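You operate a simulated robot arm through the tools that you are given. There is no shell and no other tool. Be economical: measure what you need, move in short steps, check, and stop when the job is done.

You run a simulated two-armed robot. Do the job below in one go: nothing can be reset, and whatever is moved stays where it is left.

TASK
Tilt the bench fan fully up and run it at 1.
Fine: stop it and let the vanes stand; loosen the clamp screw to tilt (within 3 degrees) and tighten it before the fan runs.

Only the result counts: the job must be done as asked and must still hold three seconds after the hand-in. Knocking over, shifting, dropping, spilling or breaking anything else fails it.

THE ROBOT
Two 7-joint arms with three-finger grippers on one trunk, on a base that drives. Base frame: it is fixed to the floor where the robot stands at the start and does not move with it; the origin is under the middle of the robot, x ahead of it, y to its left, z up. Lengths are in mm, angles in rad, forces in N, time in s.
The left shoulder is at the start at [42, 154, 1007], the right one opposite. With the tool pointing down near the work surface each hand reaches from about 220 to 640 mm from the robot's upright axis, wherever it stands, measured 20 degrees to its own side. Places, roughly: bench fan [700, -100, 1000]; bench fan dial [500, -100, 900]; clamp screw [600, -300, 1100]; fan grille [700, -100, 1100]. Payload 2.69 kg a hand.
The tool frame of a hand sits at the grasp point between the pads (the TCP): z along the fingers, y along the line on which they close. The tips reach 29 mm beyond it. Largest opening 120 mm; the body of the gripper starts 78 mm behind the TCP.
Orientation is that of the tool frame in the base frame, as [roll, pitch, yaw] about the fixed x, y, z axes, in that order (R = Rz(yaw) Ry(pitch) Rx(roll)). With the fingers straight down and closing along the base's y, the tool's x points along the base's -x, its y along +y and its z along -z.

THE INTERFACE
- The arms move only by the tool arm_command. It takes "left_increments", "right_increments" or both (then of equal length, played together; a hand with none holds still); each is a list of rows, each a list of 7 numbers: the shift along the tool's x, y, z in mm, then the turn, a rotation vector about the tool's x, y, z in rad, then the gripper command, from -1 (shut) to 1 (fully open), values between in proportion. In form: [[dx, dy, dz, ax, ay, az, fingers], ...]. A call has 1 to 10 rows; each row shifts and turns the commanded pose from where the row before left it, along the tool's axes as they then stand. Each row takes 0.2 s and may step no farther than 50 mm and 0.15 rad from the row before; otherwise, or with a gripper value out of range, the whole call is refused. A pose out of reach is approached as far as the arm can. The call stops where the force on the tool passes 40 N (or 10 N more than at its start, if that is more) or the arm is blocked; 0.2 s more then pass. The fingers move at their own pace and stop on an object; they squeeze with about 21 N. The grip force told is the motor's: it shows also when the fingers shut on nothing. Time passes only in rows, and 0.2 s behind the last, so rows that do not move let the fingers close. The reply holds the time, the measured pose of the TCP, the force on the tool along the base axes, the opening and the grip force, in the units named above and with some noise, with the torque about the TCP (base axes, N m) and any sound that the robot's microphone picked up, and new pictures: "views" is both (left out), scene, wrist or none (wrist: the cameras of the hands that moved).
- Cameras (640 x 400 px; columns grow to the right, rows downward): "scene" is now at [138.6, -23.8, 1174.5]; the picture's right is [-0.34, -0.94, 0.00], its down [-0.34, 0.12, -0.93] and it looks along [0.88, -0.32, -0.36] (base axes); focal length 222 px, centre (320, 200). "left" rides on the left gripper at [63, 0, -104] in its tool frame; the picture's right is [0.00, 1.00, 0.00], its down [-0.83, 0.00, -0.56] and it looks along [-0.56, 0.00, 0.83] (tool axes); focal length 275 px, centre (320, 200). "right" rides on the right gripper at [63, 0, -104] in its tool frame; the picture's right is [0.01, 1.00, 0.00], its down [-0.83, 0.00, -0.56] and it looks along [-0.56, 0.00, 0.83] (tool axes); focal length 275 px, centre (320, 200). There is no depth. A picture from a camera that has moved, and an enlarged one, comes with that camera's place and axes in the base frame and with its lens. The place of the scene camera against the robot may be out by one fixed shift of up to 25 mm in any direction.
- raise_lower(by): slides the trunk up (or, below 0, down) by that many mm; the arms and the scene camera ride with it, the base frame stays. It gives what a move gives, with no picture.
- steer(legs): drives the robot by 1 to 6 legs, each [ahead, left, turn to the left] in mm, mm and rad, along the robot's own axes; the way and the turn of a leg run together, so that a leg with both is an arc; at most 1500 mm and 3.142 rad a leg. The arms and the cameras ride along, it lands a little off, and it stops where it bumps. It gives what a move gives, and a new picture of the scene camera.
- aim_head(pan, tilt): turns the head with the scene camera to pan (to the left, within 1.396 rad either way) and tilt (down, from -0.506 to 1.204), counted from straight ahead of the robot. It gives what a move gives, and a new picture of the scene camera.
- close_up(camera, box): a new picture of the part [left, top, right, bottom] of that camera's present view, enlarged. The clock stands still meanwhile.
- sign_off(): hands the job in; it is judged then, once.

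Go step by step. Nothing tells you exact positions but the pictures and the camera data: compare them with the known pose of the tool, close in by small moves and look again before you grip or let go. The budget is 120 turns and 260 pictures, counting those below and the enlarged ones. Unless the task says otherwise, let go and move clear before handing in, and close with one line.

The tools are called as name(argument=value, ...) on one line, values as JSON. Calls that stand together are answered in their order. arm_command: Moves the arms, as the interface text tells. Its arguments: {"type":"object","properties":{"left_increments":{"type":"array","items":{"type":"array","items":{"type":"number"}}},"right_increments":{"type":"array","items":{"type":"array","items":{"type":"number"}}},"views":{"type":"string","enum":["both","scene","wrist","none"]}},"required":[]} The other tools are called the same way: raise_lower (by) slides the trunk up or down; steer (legs) drives the base; aim_head (pan, tilt) turns the head that bears the scene camera; close_up (camera, box) takes an enlarged picture of a part of a camera's view; sign_off () hands the job in.

At the start:

```text
clock: 0.0
left_tcp_pos: [394.6, 98.3, 999.6]
left_ee_rot: [3.141, -0.002, -3.141]
left_wrist_force: [-0.3, -0.8, 0.1]
left_ft_torque: [-0.05, -0.02, 0.02]
left_gripper_width: 120.1
left_gripper_force: 0.1
right_tcp_pos: [399.1, -313.0, 1000.6]
right_ee_rot: [-3.141, -0.001, 3.14]
right_wrist_force: [0.0, -1.1, -0.6]
right_ft_torque: [0.01, 0.0, 0.02]
right_gripper_width: 120.0
right_gripper_force: 0.1
trunk travel left (down, up): [-375.0, 63.0]
robot x, y, heading: [-1.2, -1.2, 0.004]
head pan, tilt: [-0.346, 0.367]
```

scene: 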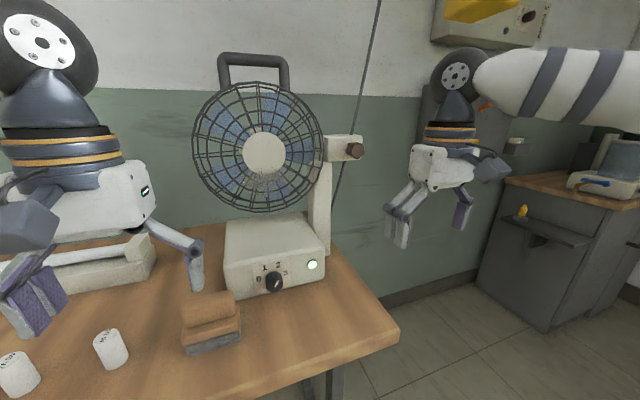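
right: 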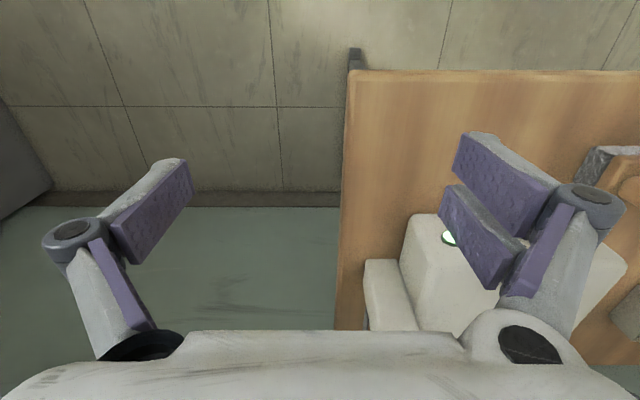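
left: 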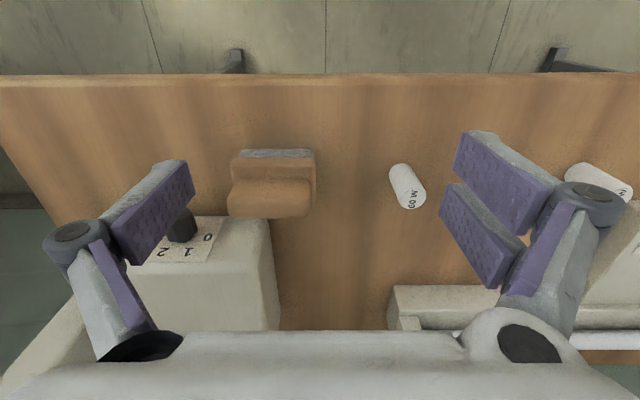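

I see the fan with its dial on the base front and the clamp screw at the right of the grille. I'll look closely at the dial, the clamp and the fan head first.

close_up(camera="scene", box=[220, 210, 350, 300])

close_up(camera="scene", box=[180, 40, 390, 220])

close_up(camera="left", box=[100, 180, 300, 330])

```text
4.44 times, centred on (285, 255) of scene
camera zoom: at [138.6, -23.8, 1174.5], right [-0.34, -0.94, 0.0], down [-0.34, 0.12, -0.93], along [0.88, -0.32, -0.36], focal length 989 px, centre (476, -44)
```

zoom: 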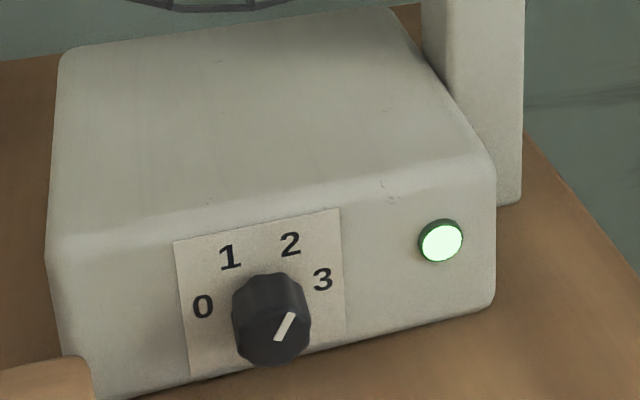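

```text
2.22 times, centred on (285, 130) of scene
camera zoom: at [138.6, -23.8, 1174.5], right [-0.34, -0.94, 0.0], down [-0.34, 0.12, -0.93], along [0.88, -0.32, -0.36], focal length 494 px, centre (398, 356)
```

zoom: 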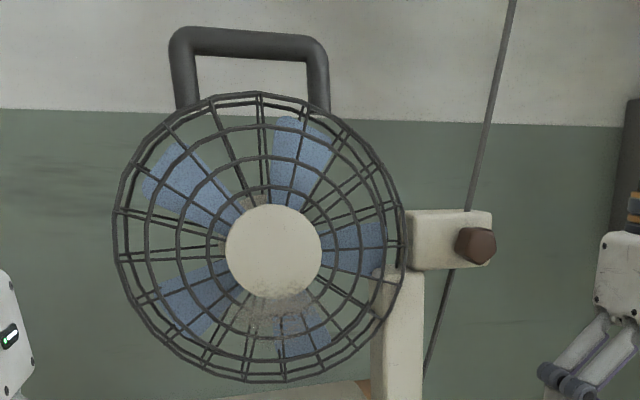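

```text
2.67 times, centred on (200, 255) of left
camera zoom: at [330.4, 99.8, 1104.3], right [0.0, 1.0, 0.0], down [0.83, 0.0, 0.56], along [0.56, 0.0, -0.83], focal length 734 px, centre (640, 53)
```

zoom: 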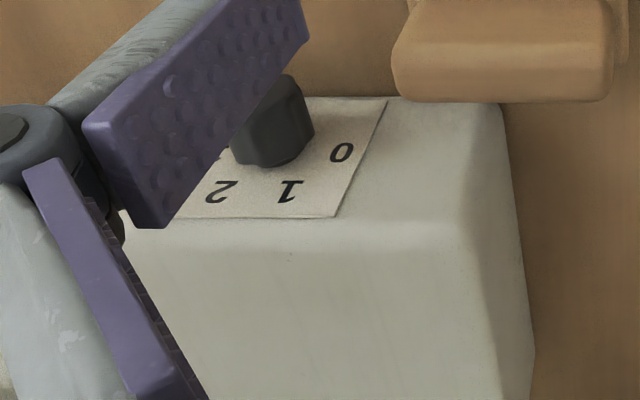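

The dial seems to point past 2, toward 3, with the lamp lit. I take it to be near [537,-62,844]. I'll bring the left hand above and in front of it for a good wrist view.

arm_command(left_increments=[[12, -40, 0, 0, 0, 0, 1], [12, -40, 0, 0, 0, 0, 1], [12, -40, 0, 0, 0, 0, 1], [12, -40, 0, 0, 0, 0, 1], [0, 0, 0, 0, 0, 0, 1]], views="both")

close_up(camera="left", box=[220, 180, 420, 305])

```text
clock: 1.2
left_tcp_pos: [347.6, -61.5, 1001.1]
left_ee_rot: [-3.139, 0.001, 3.141]
left_wrist_force: [-0.3, 0.2, -0.4]
left_ft_torque: [-0.02, -0.01, 0.01]
left_gripper_width: 119.9
left_gripper_force: 0.1
right_tcp_pos: [397.9, -312.4, 1000.4]
right_ee_rot: [3.141, 0.0, 3.139]
right_wrist_force: [-1.0, -0.4, 0.4]
right_ft_torque: [0.01, -0.03, 0.0]
right_gripper_width: 119.8
right_gripper_force: 0.0
trunk travel left (down, up): [-375.0, 63.0]
robot x, y, heading: [-0.5, 0.4, 0.003]
head pan, tilt: [-0.346, 0.367]
camera scene: at [138.7, -23.5, 1174.5], right [-0.34, -0.94, 0.0], down [-0.34, 0.12, -0.93], along [0.88, -0.32, -0.36], focal length 222 px, centre (320, 200)
camera left: at [283.4, -60.0, 1105.4], right [0.0, 1.0, 0.0], down [0.83, 0.0, 0.56], along [0.56, 0.0, -0.83], focal length 275 px, centre (320, 200)
```

scene: 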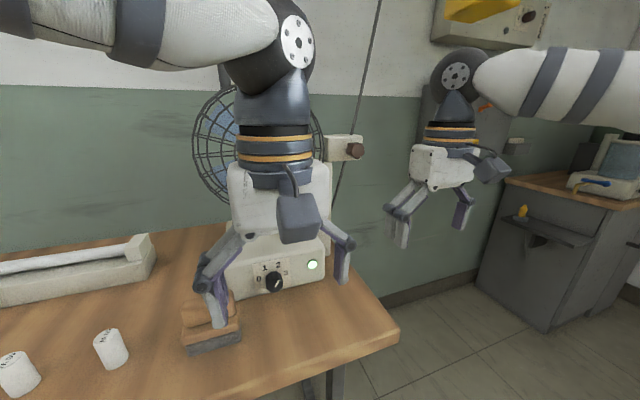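
left: 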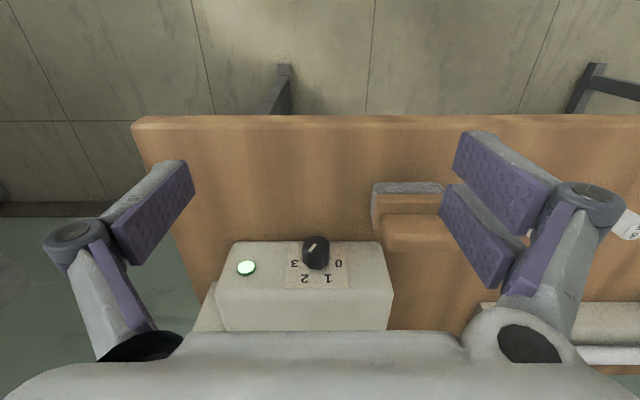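

```text
3.20 times, centred on (320, 242) of left
camera zoom: at [283.4, -60.0, 1105.4], right [0.0, 1.0, 0.0], down [0.83, 0.0, 0.56], along [0.56, 0.0, -0.83], focal length 881 px, centre (320, 64)
```

zoom: 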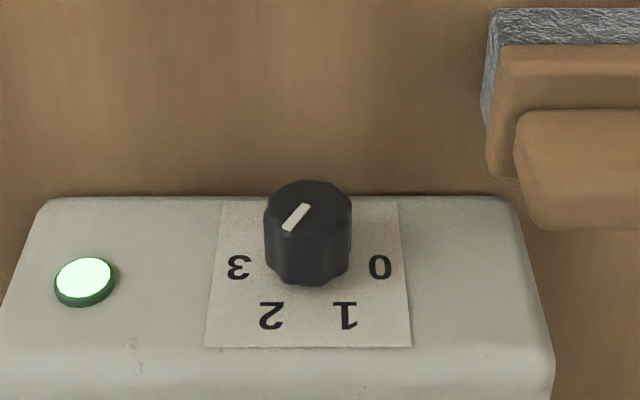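

The pointer is at 2. The dial panel leans back about 20°, so the knob axis points back and slightly up. I'll pitch the left hand forward to line up with that axis, well in front of it.

arm_command(left_increments=[[-35, 0, 0, 0, 0, 0, 0.3], [-35, 0, 0, 0, -0.15, 0, 0.3], [0, 0, 0, 0, -0.15, 0, 0.3], [0, 0, 0, 0, -0.15, 0, 0.3], [0, 0, 0, 0, -0.15, 0, 0.3], [0, 0, 0, 0, -0.15, 0, 0.3], [0, 0, 0, 0, -0.15, 0, 0.3], [0, 0, 0, 0, -0.15, 0, 0.3], [0, 0, 0, 0, -0.15, 0, 0.3], [0, 0, 0, 0, 0, 0, 0.3]], views="both")

```text
clock: 3.4
left_tcp_pos: [415.3, -61.2, 1000.5]
left_ee_rot: [-3.141, 1.2, -3.141]
left_wrist_force: [0.1, -0.1, -0.2]
left_ft_torque: [-0.03, 0.01, 0.02]
left_gripper_width: 78.0
left_gripper_force: 0.0
right_tcp_pos: [397.9, -313.3, 999.9]
right_ee_rot: [-3.141, 0.001, 3.14]
right_wrist_force: [0.1, 0.5, 0.4]
right_ft_torque: [0.01, 0.02, 0.03]
right_gripper_width: 119.7
right_gripper_force: 0.1
trunk travel left (down, up): [-375.0, 63.0]
robot x, y, heading: [-0.4, -2.2, 0.002]
head pan, tilt: [-0.346, 0.367]
camera scene: at [138.6, -23.7, 1174.5], right [-0.34, -0.94, 0.0], down [-0.34, 0.12, -0.93], along [0.88, -0.32, -0.36], focal length 222 px, centre (320, 200)
camera left: at [295.6, -59.9, 978.6], right [0.0, 1.0, 0.0], down [-0.22, 0.0, 0.98], along [0.98, 0.0, 0.22], focal length 275 px, centre (320, 200)
```

scene: 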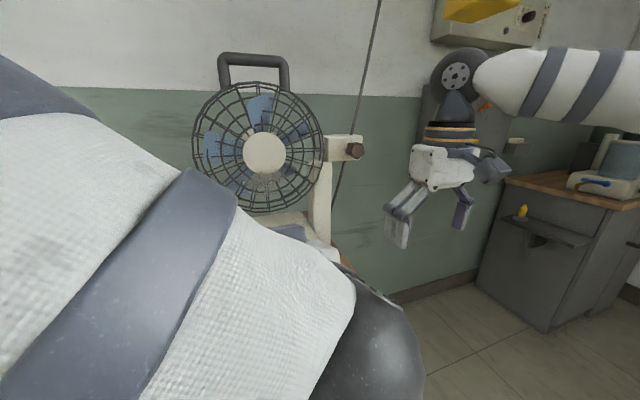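
left: 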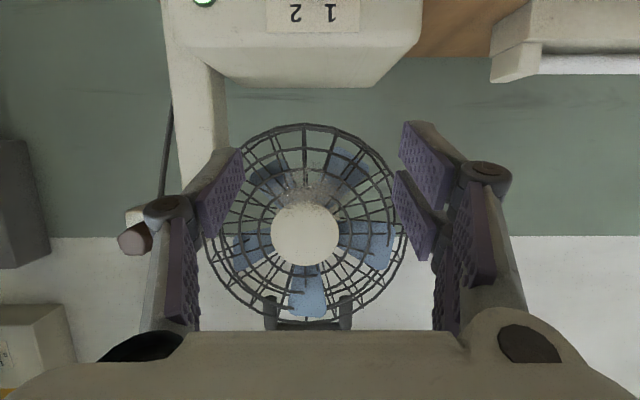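

The fan is running, as the vanes have moved. I'll lower the left hand to face the knob and look.

arm_command(left_increments=[[35, 0, 20, 0, 0, 0, 0.3], [35, 0, 20, 0, 0, 0, 0.3], [34, 0, 20, 0, 0, 0, 0.3], [0, 0, 0, 0, 0, 0, 0.3]], views="both")

```text
clock: 4.4
left_tcp_pos: [435.5, -62.1, 880.3]
left_ee_rot: [-3.141, 1.201, -3.141]
left_wrist_force: [0.3, -0.3, 0.6]
left_ft_torque: [0.0, 0.0, -0.01]
left_gripper_width: 78.0
left_gripper_force: 0.0
right_tcp_pos: [397.1, -311.8, 1001.1]
right_ee_rot: [-3.139, 0.001, 3.139]
right_wrist_force: [-0.5, 0.2, 0.0]
right_ft_torque: [-0.03, 0.0, 0.0]
right_gripper_width: 119.9
right_gripper_force: 0.1
trunk travel left (down, up): [-375.0, 63.0]
robot x, y, heading: [0.6, -1.9, 0.008]
head pan, tilt: [-0.346, 0.367]
camera scene: at [138.3, -23.8, 1174.6], right [-0.34, -0.94, 0.0], down [-0.34, 0.12, -0.93], along [0.88, -0.32, -0.36], focal length 222 px, centre (320, 200)
camera left: at [313.9, -60.2, 859.4], right [0.0, 1.0, 0.0], down [-0.22, 0.0, 0.98], along [0.98, 0.0, 0.22], focal length 275 px, centre (320, 200)
```

scene: 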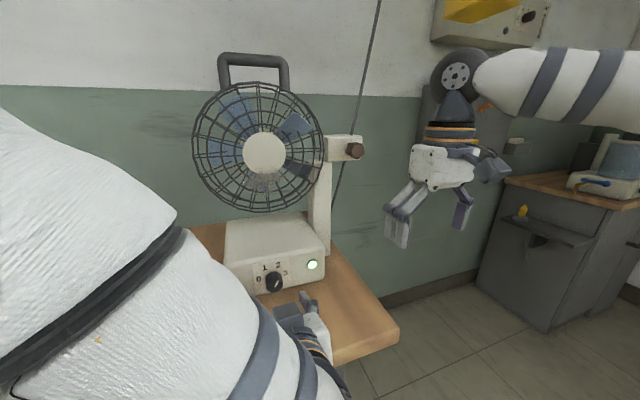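
left: 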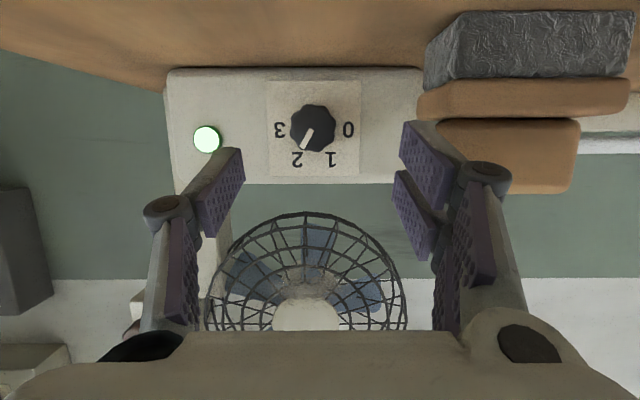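

The knob cap is near [519,-65,854]. The block to the left of it would be close to the gripper body, so I'll roll the hand by about −60° first to keep clear of it.

arm_command(left_increments=[[0, 0, 0, 0, 0, -0.15, 0.3], [0, 0, 0, 0, 0, -0.15, 0.3], [0, 0, 0, 0, 0, -0.15, 0.3], [0, 0, 0, 0, 0, -0.15, 0.3], [0, 0, 0, 0, 0, -0.15, 0.3], [0, 0, 0, 0, 0, -0.15, 0.3], [0, 0, 0, 0, 0, -0.15, 0.3], [0, 0, 0, 0, 0, 0, 0.3]], views="wrist")

```text
clock: 6.2
left_tcp_pos: [433.6, -60.3, 881.5]
left_ee_rot: [-1.992, 0.484, -1.773]
left_wrist_force: [0.7, -0.8, 0.5]
left_ft_torque: [-0.03, -0.02, 0.0]
left_gripper_width: 77.8
left_gripper_force: 0.0
right_tcp_pos: [397.1, -313.3, 999.9]
right_ee_rot: [-3.141, 0.002, 3.138]
right_wrist_force: [-0.2, 0.7, 0.7]
right_ft_torque: [0.0, 0.02, 0.0]
right_gripper_width: 119.9
right_gripper_force: 0.1
trunk travel left (down, up): [-375.0, 63.0]
robot x, y, heading: [0.4, 1.7, 0.003]
head pan, tilt: [-0.346, 0.367]
camera left: at [324.9, -114.7, 889.7], right [-0.31, 0.5, -0.81], down [-0.37, 0.72, 0.59], along [0.88, 0.48, -0.04], focal length 275 px, centre (320, 200)
```

left: 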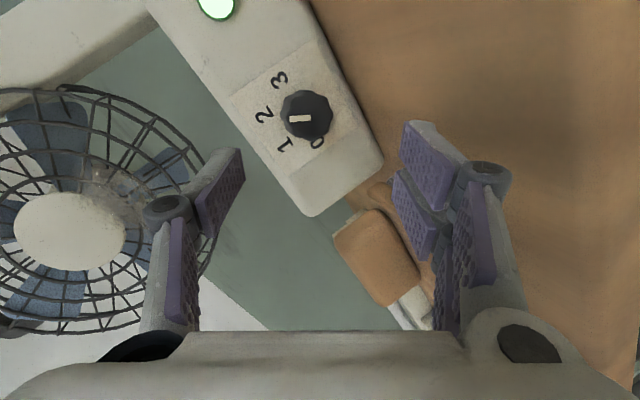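

arm_command(left_increments=[[1, -2.6, 23, 0, 0, 0, 0.1], [1, -2.6, 23, 0, 0, 0, 0.1], [1, -2.6, 22, 0, 0, 0, 0.1], [0, 0, 0, 0, 0, 0, 0.1]], views="both")

```text
clock: 7.2
left_tcp_pos: [498.7, -66.7, 861.3]
left_ee_rot: [-1.993, 0.484, -1.775]
left_wrist_force: [0.2, -0.6, 0.6]
left_ft_torque: [0.02, 0.0, 0.01]
left_gripper_width: 66.0
left_gripper_force: 0.0
right_tcp_pos: [398.1, -312.2, 1000.6]
right_ee_rot: [3.141, 0.005, 3.139]
right_wrist_force: [-0.2, -1.2, -0.6]
right_ft_torque: [0.0, 0.0, 0.01]
right_gripper_width: 120.2
right_gripper_force: 0.2
trunk travel left (down, up): [-375.0, 63.0]
robot x, y, heading: [2.9, -2.5, -0.001]
head pan, tilt: [-0.346, 0.367]
camera scene: at [138.5, -23.8, 1174.5], right [-0.34, -0.94, 0.0], down [-0.34, 0.12, -0.93], along [0.88, -0.32, -0.36], focal length 222 px, centre (320, 200)
camera left: at [390.0, -121.2, 869.8], right [-0.31, 0.5, -0.81], down [-0.37, 0.72, 0.59], along [0.88, 0.48, -0.04], focal length 275 px, centre (320, 200)
```

scene: 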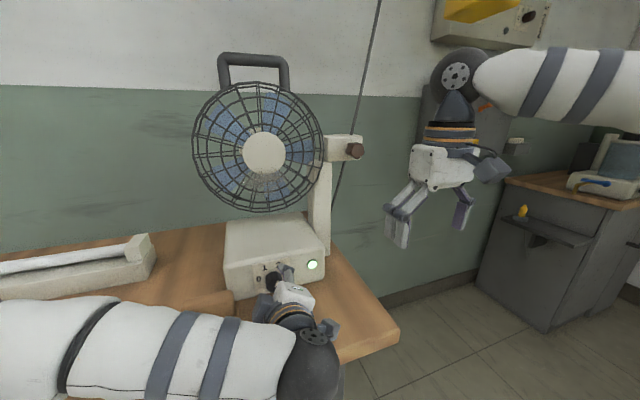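
left: 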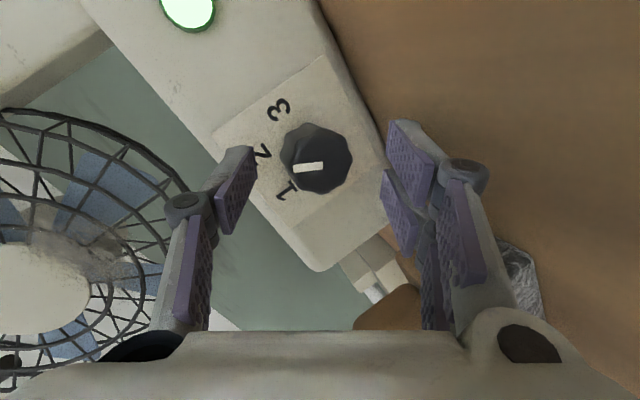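

The knob sits centred between the fingers. I'll advance about 25 mm and close on it.

arm_command(left_increments=[[0, 0, 13, 0, 0, 0, 0.1], [0, 0, 12, 0, 0, 0, 0.1], [0, 0, 0, 0, 0, 0, -1], [0, 0, 0, 0, 0, 0, -1]], views="wrist")

```text
clock: 8.2
left_tcp_pos: [518.0, -70.2, 857.2]
left_ee_rot: [-1.983, 0.481, -1.779]
left_wrist_force: [-21.8, 6.3, 12.1]
left_ft_torque: [0.0, -1.04, -0.16]
left_gripper_width: 40.0
left_gripper_force: 44.8
right_tcp_pos: [394.1, -311.8, 1001.8]
right_ee_rot: [-3.14, 0.006, 3.14]
right_wrist_force: [0.3, -0.4, 0.7]
right_ft_torque: [0.01, 0.01, 0.02]
right_gripper_width: 120.0
right_gripper_force: 0.0
trunk travel left (down, up): [-375.0, 63.0]
robot x, y, heading: [0.4, -0.4, -0.003]
head pan, tilt: [-0.346, 0.367]
stopped in row 4 (left hand): the force on the tool passed its limit at 41 N (the readings are from after the stop); the commanded pose is now the measured one
camera left: at [408.5, -122.6, 864.5], right [-0.3, 0.5, -0.81], down [-0.37, 0.72, 0.59], along [0.88, 0.47, -0.04], focal length 275 px, centre (320, 200)
```

left: 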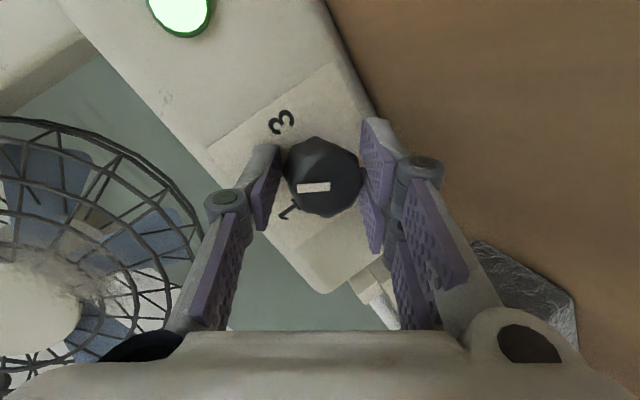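

I have the knob, but the tips press on the panel. I'll back off 4 mm while holding and check.

arm_command(left_increments=[[0, 0, -4, 0, 0, 0, -1], [0, 0, 0, 0, 0, 0, -1]], views="none")

```text
clock: 8.8
left_tcp_pos: [518.3, -70.2, 856.6]
left_ee_rot: [-1.987, 0.481, -1.779]
left_wrist_force: [7.6, 0.5, 14.3]
left_ft_torque: [0.04, -1.16, -1.61]
left_gripper_width: 40.0
left_gripper_force: 45.0
right_tcp_pos: [398.1, -312.2, 999.7]
right_ee_rot: [3.14, 0.001, 3.14]
right_wrist_force: [-0.3, -0.1, -0.2]
right_ft_torque: [-0.02, -0.01, 0.02]
right_gripper_width: 119.9
right_gripper_force: 0.0
trunk travel left (down, up): [-375.0, 63.0]
robot x, y, heading: [0.4, -0.2, 0.002]
head pan, tilt: [-0.346, 0.367]
```

arm_command(left_increments=[[0, 0, 0, 0, 0, -0.14, -1], [0, 0, 0, 0, 0, -0.14, -1], [0, 0, 0, 0, 0, -0.14, -1], [0, 0, 0, 0, 0, -0.14, -1], [0, 0, 0, 0, 0, -0.14, -1], [0, 0, 0, 0, 0, -0.14, -1], [0, 0, 0, 0, 0, -0.14, -1], [0, 0, 0, 0, 0, 0, -1]], views="wrist")

```text
clock: 9.5
left_tcp_pos: [516.4, -69.9, 860.2]
left_ee_rot: [-1.999, 0.246, -1.687]
left_wrist_force: [-10.6, 7.0, -5.3]
left_ft_torque: [0.14, -1.52, -0.03]
left_gripper_width: 42.3
left_gripper_force: 45.1
left hand out of reach, approached as far as the arm can: row 2, 3
right_tcp_pos: [397.6, -310.9, 1000.0]
right_ee_rot: [3.141, 0.002, 3.139]
right_wrist_force: [0.5, -0.4, -0.3]
right_ft_torque: [0.01, -0.02, -0.03]
right_gripper_width: 120.1
right_gripper_force: 0.1
trunk travel left (down, up): [-375.0, 63.0]
robot x, y, heading: [3.7, 0.7, -0.002]
head pan, tilt: [-0.346, 0.367]
stopped in row 3 (left hand): the force on the tool passed its limit at 59 N (the readings are from after the stop); the commanded pose is now the measured one
camera left: at [413.9, -130.0, 885.1], right [-0.39, 0.27, -0.88], down [-0.42, 0.8, 0.43], along [0.82, 0.53, -0.2], focal length 275 px, centre (320, 200)
```

left: 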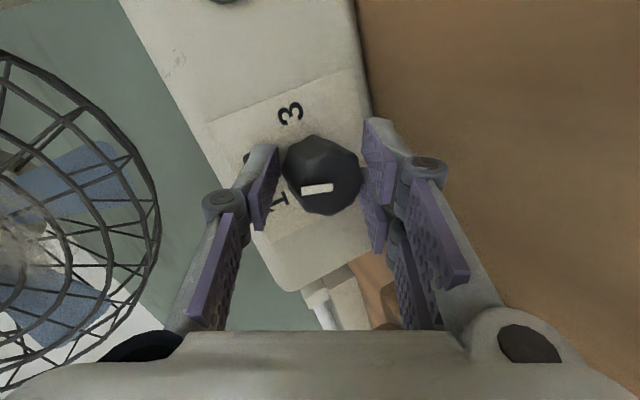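

The arm ran out of roll range that way, and the lamp now seems dark. I'll check the dial and the lamp.

close_up(camera="left", box=[160, 0, 400, 240])

close_up(camera="scene", box=[180, 40, 390, 300])

```text
1.67 times, centred on (280, 120) of left
camera zoom: at [413.9, -130.0, 885.1], right [-0.39, 0.27, -0.88], down [-0.42, 0.8, 0.43], along [0.82, 0.53, -0.2], focal length 459 px, centre (387, 333)
```

zoom: 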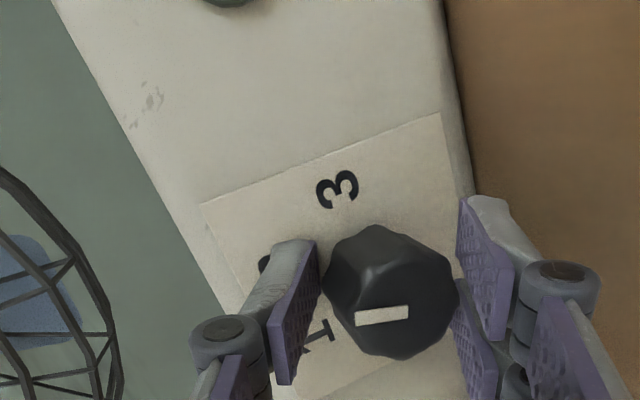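

```text
1.54 times, centred on (285, 170) of scene
camera zoom: at [136.7, -22.8, 1174.4], right [-0.34, -0.94, 0.0], down [-0.34, 0.12, -0.93], along [0.88, -0.32, -0.36], focal length 342 px, centre (374, 246)
```

zoom: 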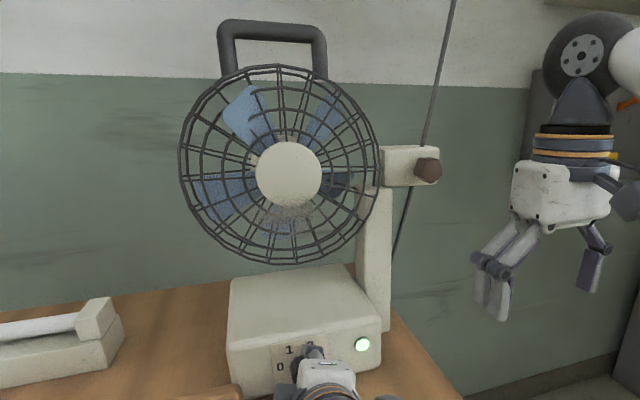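

The lamp is lit and the fan runs, with the dial still near 2. The roll limit is near −75°, so I'll open, back off slightly, roll back to about −9° and re-grip there.

arm_command(left_increments=[[0, 0, 0, 0, 0, 0, 0.15], [0, 0, -8, 0, 0, 0, 0.15], [0, 0, 0, 0, 0, 0.144, 0.15], [0, 0, 0, 0, 0, 0.144, 0.15], [0, 0, 0, 0, 0, 0.144, 0.15], [0, 0, 0, 0, 0, 0.144, 0.15], [0, 0, 0, 0, 0, 0.144, 0.15], [0, 0, 0, 0, 0, 0.144, 0.15], [0, 0, 0, 0, 0, 0.144, 0.15], [0, 0, 0, 0, -0.043, 0.144, 0.15]], views="both")

```text
clock: 11.7
left_tcp_pos: [510.5, -71.5, 863.9]
left_ee_rot: [-2.785, 1.176, -2.753]
left_wrist_force: [0.3, -0.4, -0.2]
left_ft_torque: [0.0, -0.03, -0.02]
left_gripper_width: 68.8
left_gripper_force: 0.0
right_tcp_pos: [396.9, -312.0, 999.6]
right_ee_rot: [-3.141, 0.001, 3.139]
right_wrist_force: [-0.8, 0.0, 0.0]
right_ft_torque: [0.01, 0.0, 0.02]
right_gripper_width: 120.1
right_gripper_force: 0.1
trunk travel left (down, up): [-375.0, 63.0]
robot x, y, heading: [2.0, 1.2, 0.002]
head pan, tilt: [-0.346, 0.367]
camera scene: at [137.6, -23.8, 1174.5], right [-0.34, -0.94, 0.0], down [-0.34, 0.12, -0.93], along [0.88, -0.32, -0.36], focal length 222 px, centre (320, 200)
camera left: at [390.8, -79.8, 842.6], right [-0.06, 0.99, -0.13], down [-0.22, 0.11, 0.97], along [0.97, 0.08, 0.21], focal length 275 px, centre (320, 200)
```

scene: 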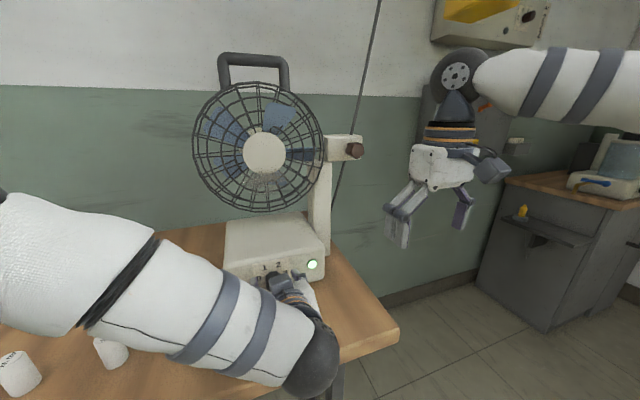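
left: 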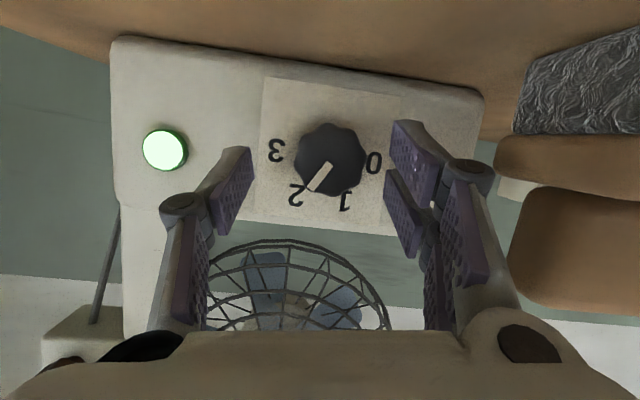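

The view is clear: the dial is at 2, and 0 needs a counter-clockwise turn. I'll grip from here and turn one step.

arm_command(left_increments=[[0, 1, 5, 0, 0, 0, 0.15], [0, 0, 0, 0, 0, 0, -0.5], [0, 0, 0, 0, 0, 0, -0.5]], views="none")

arm_command(left_increments=[[0, 0, 0, 0, 0, -0.12, -1], [0, 0, 0, 0, 0, -0.15, -1], [0, 0, 0, 0, 0, -0.15, -1], [0, 0, 0, 0, 0, -0.15, -1], [0, 0, 0, 0, 0, -0.15, -1], [0, 0, 0, 0, 0, -0.15, -1], [0, 0, 0, 0, 0, -0.15, -1], [0, 0, 0, 0, 0, 0, -1]], views="wrist")

```text
clock: 12.5
left_tcp_pos: [514.9, -68.3, 859.7]
left_ee_rot: [-2.783, 1.173, -2.747]
left_wrist_force: [-3.7, 11.5, -3.2]
left_ft_torque: [0.11, 0.15, 0.09]
left_gripper_width: 37.8
left_gripper_force: 6.2
right_tcp_pos: [397.1, -310.5, 1000.9]
right_ee_rot: [-3.141, 0.0, -3.141]
right_wrist_force: [-0.5, 0.8, -0.5]
right_ft_torque: [-0.03, 0.0, 0.0]
right_gripper_width: 120.0
right_gripper_force: 0.0
trunk travel left (down, up): [-375.0, 63.0]
robot x, y, heading: [-0.9, -2.1, 0.002]
head pan, tilt: [-0.346, 0.367]
```

```text
clock: 14.3
left_tcp_pos: [514.4, -67.3, 859.3]
left_ee_rot: [-1.978, 0.374, -1.715]
left_wrist_force: [-12.4, 24.0, -19.8]
left_ft_torque: [0.15, -0.2, -0.06]
left_gripper_width: 39.7
left_gripper_force: 45.4
right_tcp_pos: [398.0, -310.8, 1000.1]
right_ee_rot: [-3.139, -0.001, 3.139]
right_wrist_force: [-0.1, 0.4, -0.1]
right_ft_torque: [0.01, 0.01, -0.03]
right_gripper_width: 120.0
right_gripper_force: 0.0
trunk travel left (down, up): [-375.0, 63.0]
robot x, y, heading: [0.3, -0.1, -0.001]
head pan, tilt: [-0.346, 0.367]
camera left: at [408.6, -125.8, 874.2], right [-0.34, 0.39, -0.85], down [-0.4, 0.76, 0.51], along [0.85, 0.52, -0.1], focal length 275 px, centre (320, 200)
```

left: 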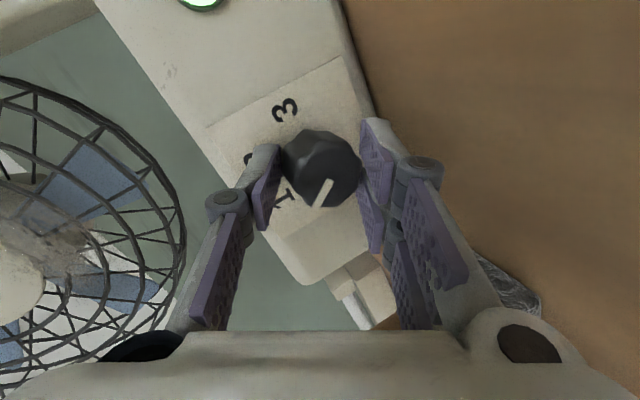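

The dial turned one step, to 1. I'll repeat: open, roll back, grip and turn.

arm_command(left_increments=[[0, 0, 0, 0, 0, 0, 0.15], [0, 0, -5, 0, 0, 0, 0.15], [0, 0, 0, 0, 0, 0.15, 0.15], [0, 0, 0, 0, 0, 0.15, 0.15], [0, 0, 0, 0, 0, 0.15, 0.15], [0, 0, 0, 0, 0, 0.15, 0.15], [0, 0, 0, 0, 0, 0.15, 0.15], [0, 0, 0, 0, 0, 0.15, 0.15], [0, 0, 0, 0, 0, 0.15, 0.15], [0, 0, 0, 0, 0, 0.05, 0.15]], views="wrist")

```text
clock: 16.5
left_tcp_pos: [510.4, -70.7, 862.8]
left_ee_rot: [-2.974, 1.195, -2.955]
left_wrist_force: [0.0, 0.2, 0.2]
left_ft_torque: [0.0, -0.02, 0.0]
left_gripper_width: 68.8
left_gripper_force: 0.1
right_tcp_pos: [398.2, -311.0, 1000.7]
right_ee_rot: [-3.141, 0.001, 3.14]
right_wrist_force: [0.5, -0.2, -0.8]
right_ft_torque: [0.0, 0.0, 0.01]
right_gripper_width: 120.1
right_gripper_force: 0.0
trunk travel left (down, up): [-375.0, 63.0]
robot x, y, heading: [0.4, 0.1, 0.003]
head pan, tilt: [-0.346, 0.367]
camera left: at [390.2, -74.2, 842.1], right [-0.03, 1.0, -0.06], down [-0.22, 0.05, 0.97], along [0.98, 0.04, 0.22], focal length 275 px, centre (320, 200)
```

left: 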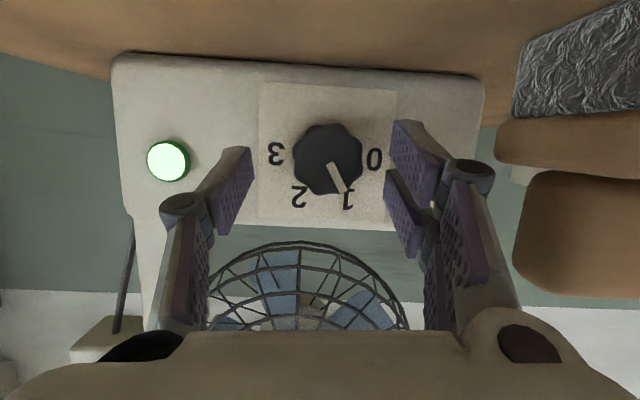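

arm_command(left_increments=[[0, 2, 5, 0, 0, 0, 0.15], [0, 0, 0, 0, 0, 0, -0.5], [0, 0, 0, 0, 0, -0.12, -1], [0, 0, 0, 0, 0, -0.15, -1], [0, 0, 0, 0, 0, -0.15, -1], [0, 0, 0, 0, 0, -0.15, -1], [0, 0, 0, 0, 0, -0.15, -1], [0, 0, 0, 0, 0, -0.15, -1], [0, 0, 0, 0, 0, -0.15, -1], [0, 0, 0, 0, 0, 0, -1]], views="none")

arm_command(left_increments=[[0, 0, 0, 0, 0, 0, 0.15], [0, 0, 0, 0, 0, 0, 0.15], [0, 0, -15, 0, 0, 0, 0.15], [0, 0, -30, 0, 0, 0, 0.15], [0, 0, 0, 0, 0, 0.15, 0.15], [0, 0, 0, 0, 0, 0.15, 0.15], [0, 0, 0, 0, 0, 0.15, 0.15], [0, 0, 0, 0, 0, 0.15, 0.15]], views="both")

```text
clock: 18.7
left_tcp_pos: [515.3, -65.3, 860.5]
left_ee_rot: [-1.988, 0.448, -1.749]
left_wrist_force: [-14.8, 16.4, -11.1]
left_ft_torque: [0.81, -0.27, 0.22]
left_gripper_width: 39.9
left_gripper_force: 45.6
right_tcp_pos: [397.8, -310.4, 1000.8]
right_ee_rot: [-3.141, 0.002, -3.141]
right_wrist_force: [0.5, 0.0, 0.0]
right_ft_torque: [-0.02, 0.02, 0.03]
right_gripper_width: 120.1
right_gripper_force: 0.0
trunk travel left (down, up): [-375.0, 63.0]
robot x, y, heading: [-3.6, -0.3, 0.002]
head pan, tilt: [-0.346, 0.367]
```

```text
clock: 20.5
left_tcp_pos: [473.9, -68.4, 877.3]
left_ee_rot: [-2.265, 0.97, -2.166]
left_wrist_force: [0.1, 0.2, 0.5]
left_ft_torque: [-0.02, -0.01, 0.04]
left_gripper_width: 69.0
left_gripper_force: 0.1
right_tcp_pos: [397.2, -311.7, 998.6]
right_ee_rot: [3.142, 0.001, 3.14]
right_wrist_force: [0.6, 0.5, 0.3]
right_ft_torque: [0.02, 0.03, 0.0]
right_gripper_width: 119.7
right_gripper_force: 0.0
trunk travel left (down, up): [-375.0, 63.0]
robot x, y, heading: [-0.3, 0.2, 0.002]
head pan, tilt: [-0.346, 0.367]
camera scene: at [137.6, -23.7, 1174.5], right [-0.34, -0.94, 0.0], down [-0.34, 0.12, -0.93], along [0.88, -0.32, -0.36], focal length 222 px, centre (320, 200)
camera left: at [355.6, -97.6, 863.0], right [-0.17, 0.89, -0.43], down [-0.25, 0.38, 0.89], along [0.95, 0.26, 0.16], focal length 275 px, centre (320, 200)
```

scene: 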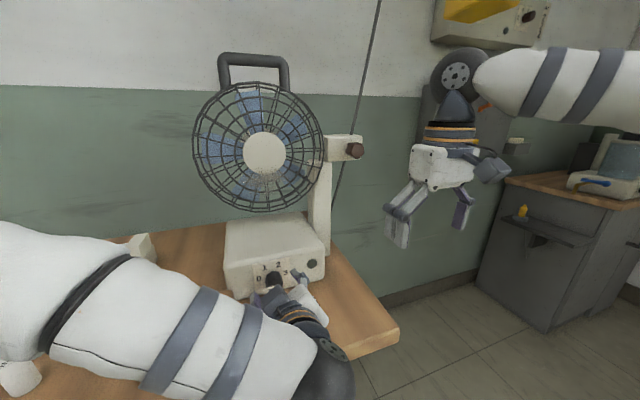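
left: 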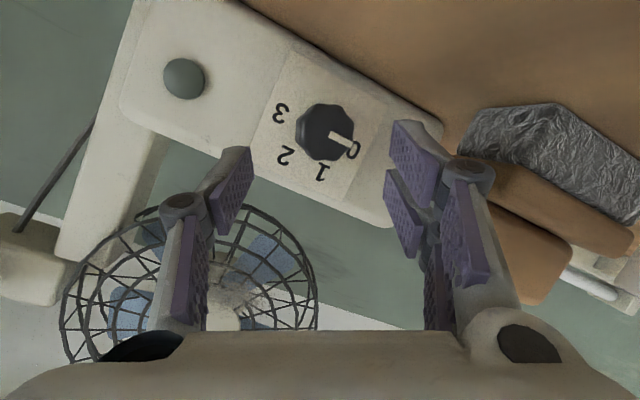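

The dial is at 0 and the lamp is out. I'll withdraw the left hand up and back, and pitch the right hand forward to view the clamp screw.

arm_command(left_increments=[[-27.5, 2.6, -30, 0, 0, 0, 0.15], [-27.5, 2.6, -30, 0, 0, 0, 0.15], [-27.5, 2.6, -30, 0, 0, 0, 0.15], [-27.5, 2.6, -30, 0, 0, 0, 0.15], [0, 0, 0, 0, 0, 0.15, 0.15], [0, 0, 0, 0, 0, 0.15, 0.15], [0, 0, 0, 0, 0, 0.15, 0.15], [0, 0, 0, 0, 0, 0.15, 0.15]], right_increments=[[0, 0, 0, 0, -0.15, 0, 1], [0, 0, 0, 0, -0.15, 0, 1], [0, 0, 0, 0, -0.15, 0, 1], [0, 0, 0, 0, -0.15, 0, 1], [0, 0, 0, 0, -0.15, 0, 1], [0, 0, 0, 0, -0.15, 0, 1], [0, 0, 0, 0, -0.15, 0, 1], [0, 0, 0, 0, -0.15, 0, 1]], views="both")

```text
clock: 22.3
left_tcp_pos: [395.2, -7.6, 1007.5]
left_ee_rot: [2.853, 1.183, 2.837]
left_wrist_force: [-0.9, 0.3, -0.1]
left_ft_torque: [-0.03, 0.0, 0.0]
left_gripper_width: 68.9
left_gripper_force: 0.1
right_tcp_pos: [426.8, -330.1, 1017.2]
right_ee_rot: [-3.141, 1.2, -3.14]
right_wrist_force: [0.1, 0.8, -0.1]
right_ft_torque: [-0.02, 0.01, 0.04]
right_gripper_width: 119.9
right_gripper_force: 0.2
right hand out of reach, approached as far as the arm can: row 7, 8
trunk travel left (down, up): [-375.0, 63.0]
robot x, y, heading: [0.1, -0.7, 0.001]
head pan, tilt: [-0.346, 0.367]
camera scene: at [137.7, -23.8, 1174.5], right [-0.34, -0.94, 0.0], down [-0.34, 0.12, -0.93], along [0.88, -0.32, -0.36], focal length 222 px, centre (320, 200)
camera right: at [305.6, -331.8, 996.4], right [0.0, 1.0, 0.0], down [-0.22, 0.0, 0.98], along [0.98, 0.0, 0.22], focal length 275 px, centre (320, 200)
camera left: at [274.5, -0.7, 986.2], right [0.04, 0.99, 0.11], down [-0.22, -0.1, 0.97], along [0.97, -0.06, 0.21], focal length 275 px, centre (320, 200)
```

scene: 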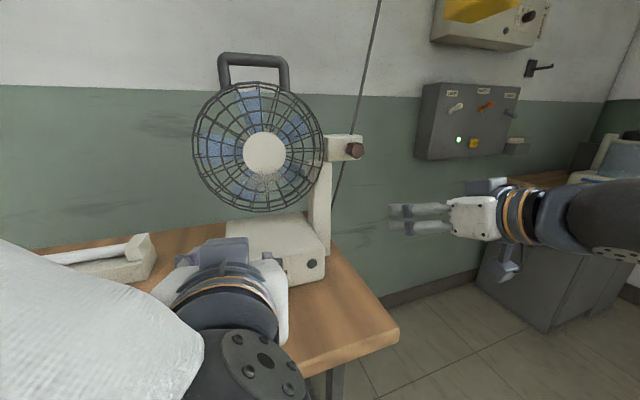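
right: 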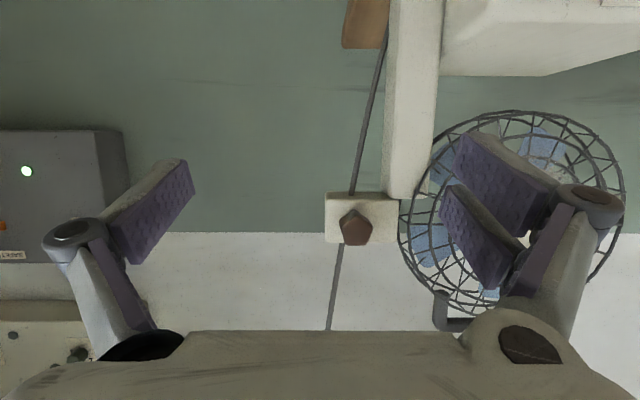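
left: 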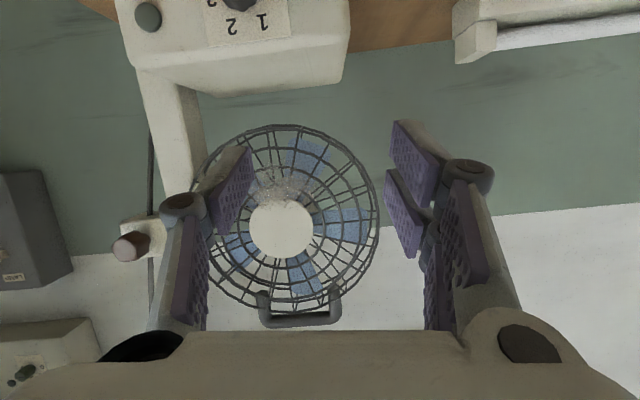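

The clamp screw is a hexagonal head facing the robot at about [618,-289,1099], with its axis along x. I'll bring the right hand in front of it, pointing straight ahead.

arm_command(right_increments=[[-29.3, 10.3, 18.9, 0, 0, 0, 0.3], [-29.3, 10.3, 18.9, 0, 0, 0, 0.3], [-29.3, 10.3, 18.9, 0, 0, 0, 0.3], [-29.3, 10.3, 18.9, 0, 0, 0, 0.3], [0, 0, 0, 0, -0.123, 0, 0.3], [0, 0, 0, 0, -0.123, 0, 0.3], [0, 0, 0, 0, -0.123, 0, 0.3], [0, 0, 0, 0, 0, 0, 0.3]], views="both")

```text
clock: 24.1
left_tcp_pos: [395.1, -7.7, 1007.1]
left_ee_rot: [2.857, 1.186, 2.844]
left_wrist_force: [-0.9, -0.4, 0.3]
left_ft_torque: [0.01, 0.0, -0.05]
left_gripper_width: 68.9
left_gripper_force: 0.1
right_tcp_pos: [538.7, -288.1, 1098.6]
right_ee_rot: [-0.885, 1.571, -0.887]
right_wrist_force: [-0.4, 0.2, 0.4]
right_ft_torque: [0.0, 0.0, 0.0]
right_gripper_width: 78.0
right_gripper_force: 0.1
trunk travel left (down, up): [-375.0, 63.0]
robot x, y, heading: [-0.0, 0.2, -0.005]
head pan, tilt: [-0.346, 0.367]
camera scene: at [137.7, -23.5, 1174.5], right [-0.34, -0.94, 0.0], down [-0.34, 0.12, -0.93], along [0.88, -0.32, -0.36], focal length 222 px, centre (320, 200)
camera right: at [434.5, -290.1, 1036.2], right [0.0, 1.0, 0.0], down [-0.56, 0.0, 0.83], along [0.83, 0.0, 0.56], focal length 275 px, centre (320, 200)
```

scene: 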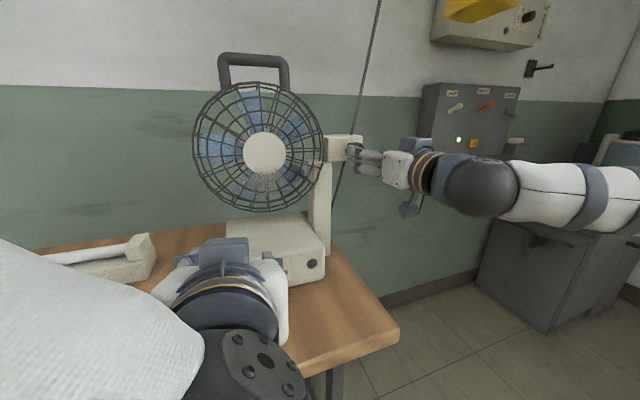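
right: 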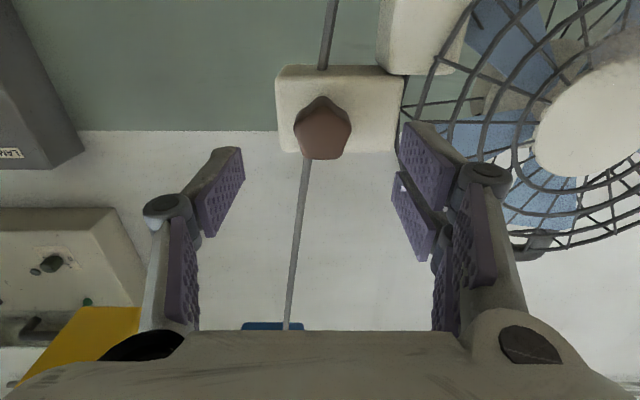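

The screw is centred ahead. I'll advance 50 mm, opened narrower, and look again.

arm_command(right_increments=[[-1, 0, 25, 0, 0, 0, 0.1], [-1, 0, 25, 0, 0, 0, 0.1], [0, 0, 0, 0, 0, 0, 0.1]], views="both")

close_up(camera="scene", box=[300, 110, 420, 190])

```text
clock: 24.9
left_tcp_pos: [396.2, -8.4, 1007.1]
left_ee_rot: [2.858, 1.187, 2.843]
left_wrist_force: [0.5, 0.0, 1.0]
left_ft_torque: [0.01, 0.0, 0.02]
left_gripper_width: 69.1
left_gripper_force: 0.1
right_tcp_pos: [589.9, -289.7, 1102.1]
right_ee_rot: [-2.952, 1.569, -2.955]
right_wrist_force: [-0.4, -0.7, -1.2]
right_ft_torque: [0.01, 0.01, -0.01]
right_gripper_width: 66.0
right_gripper_force: 0.1
trunk travel left (down, up): [-375.0, 63.0]
robot x, y, heading: [-0.5, -1.5, 0.001]
head pan, tilt: [-0.346, 0.367]
camera scene: at [137.6, -23.6, 1174.5], right [-0.34, -0.94, 0.0], down [-0.34, 0.12, -0.93], along [0.88, -0.32, -0.36], focal length 222 px, centre (320, 200)
camera right: at [483.6, -290.6, 1039.9], right [0.0, 1.0, 0.0], down [-0.56, 0.0, 0.83], along [0.83, 0.0, 0.56], focal length 275 px, centre (320, 200)
```

scene: 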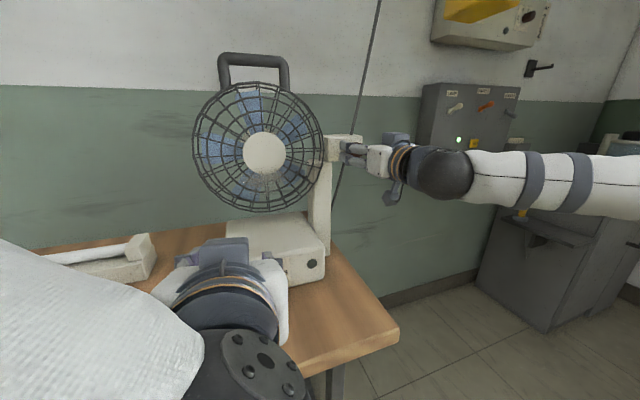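
right: 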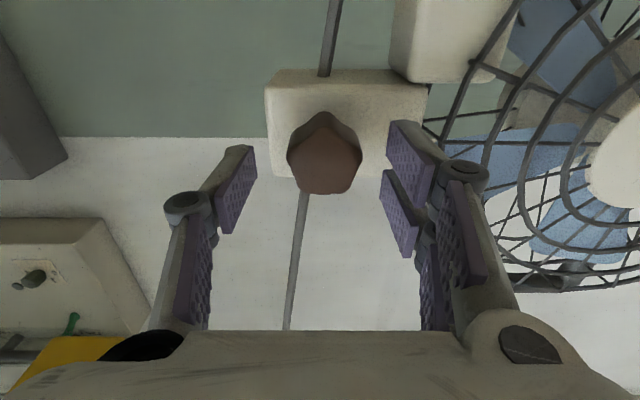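

```text
5.00 times, centred on (360, 150) of scene
camera zoom: at [137.6, -23.6, 1174.5], right [-0.34, -0.94, 0.0], down [-0.34, 0.12, -0.93], along [0.88, -0.32, -0.36], focal length 1112 px, centre (120, 450)
```

zoom: 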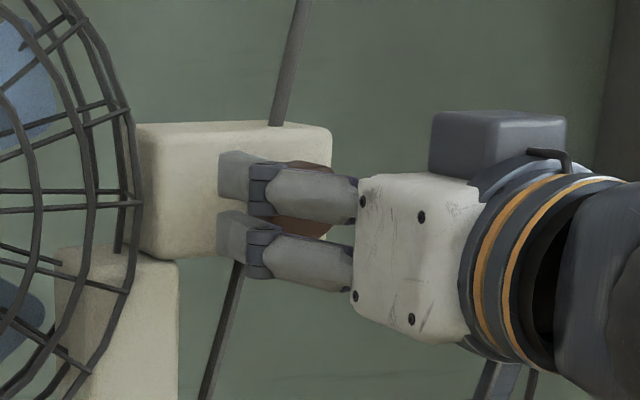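

The fingers straddle the screw head. I'll advance a few mm, close, and try a counter-clockwise turn to loosen.

arm_command(right_increments=[[1, 0, 7, 0, 0, 0, 0.1], [0, 0, 0, 0, 0, 0, -0.4], [0, 0, 0, 0, 0, 0, -0.6], [0, 0, 0, 0, 0, 0, -0.6]], views="wrist")

```text
clock: 25.9
left_tcp_pos: [395.2, -8.5, 1006.2]
left_ee_rot: [2.859, 1.184, 2.845]
left_wrist_force: [0.5, 0.3, 0.5]
left_ft_torque: [-0.02, 0.05, 0.01]
left_gripper_width: 68.7
left_gripper_force: 0.1
right_tcp_pos: [595.7, -286.7, 1101.0]
right_ee_rot: [-2.659, 1.568, -2.656]
right_wrist_force: [0.5, 4.8, -1.2]
right_ft_torque: [-0.01, -0.02, 0.31]
right_gripper_width: 34.9
right_gripper_force: 44.6
trunk travel left (down, up): [-375.0, 63.0]
robot x, y, heading: [-2.9, -0.6, -0.004]
head pan, tilt: [-0.346, 0.367]
camera right: at [490.8, -289.2, 1038.5], right [0.0, 1.0, -0.01], down [-0.55, 0.0, 0.83], along [0.83, 0.0, 0.55], focal length 275 px, centre (320, 200)
```

right: 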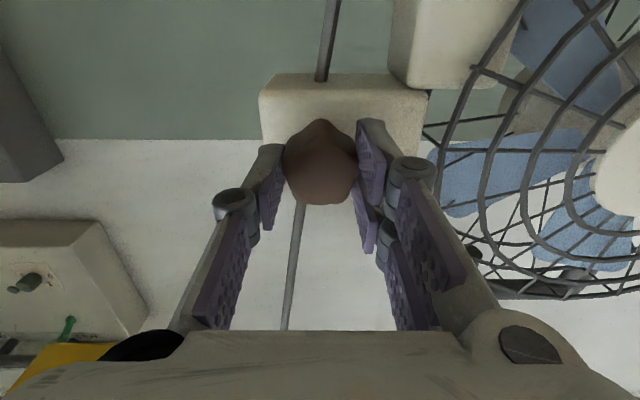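

arm_command(right_increments=[[0, 0, 0, 0, 0, -0.15, -1], [0, 0, 0, 0, 0, -0.15, -1], [0, 0, 0, 0, 0, -0.15, -1], [0, 0, 0, 0, 0, -0.15, -1], [0, 0, 0, 0, 0, -0.15, -1], [0, 0, 0, 0, 0, -0.15, -1], [0, 0, 0, 0, 0, -0.15, -1], [0, 0, 0, 0, 0, -0.15, -1], [0, 0, 0, 0, 0, 0, -1]], views="both")

```text
clock: 27.9
left_tcp_pos: [394.9, -6.5, 1006.5]
left_ee_rot: [2.862, 1.184, 2.847]
left_wrist_force: [-0.6, -0.3, -0.3]
left_ft_torque: [-0.02, 0.0, -0.01]
left_gripper_width: 69.1
left_gripper_force: 0.1
right_tcp_pos: [596.0, -287.9, 1100.1]
right_ee_rot: [-1.573, 0.368, -1.571]
right_wrist_force: [2.6, 9.7, 3.7]
right_ft_torque: [0.02, -0.12, 0.16]
right_gripper_width: 34.3
right_gripper_force: 45.0
trunk travel left (down, up): [-375.0, 63.0]
robot x, y, heading: [0.2, -0.8, 0.002]
head pan, tilt: [-0.346, 0.367]
camera scene: at [137.8, -22.2, 1174.5], right [-0.34, -0.94, 0.0], down [-0.34, 0.12, -0.93], along [0.88, -0.32, -0.36], focal length 222 px, centre (320, 200)
camera right: at [491.0, -347.2, 1079.2], right [0.0, 0.36, -0.93], down [-0.56, 0.78, 0.3], along [0.83, 0.52, 0.2], focal length 275 px, centre (320, 200)
```

scene: 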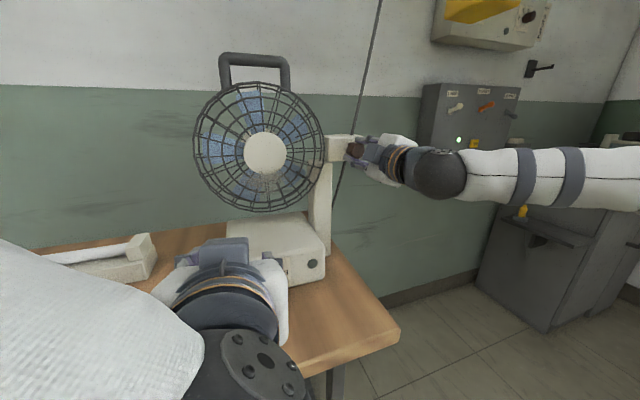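
right: 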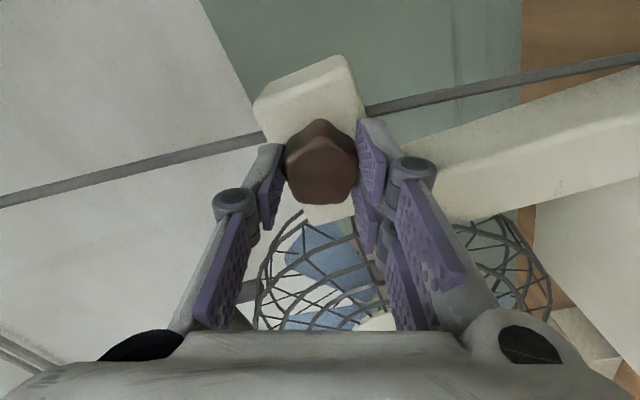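

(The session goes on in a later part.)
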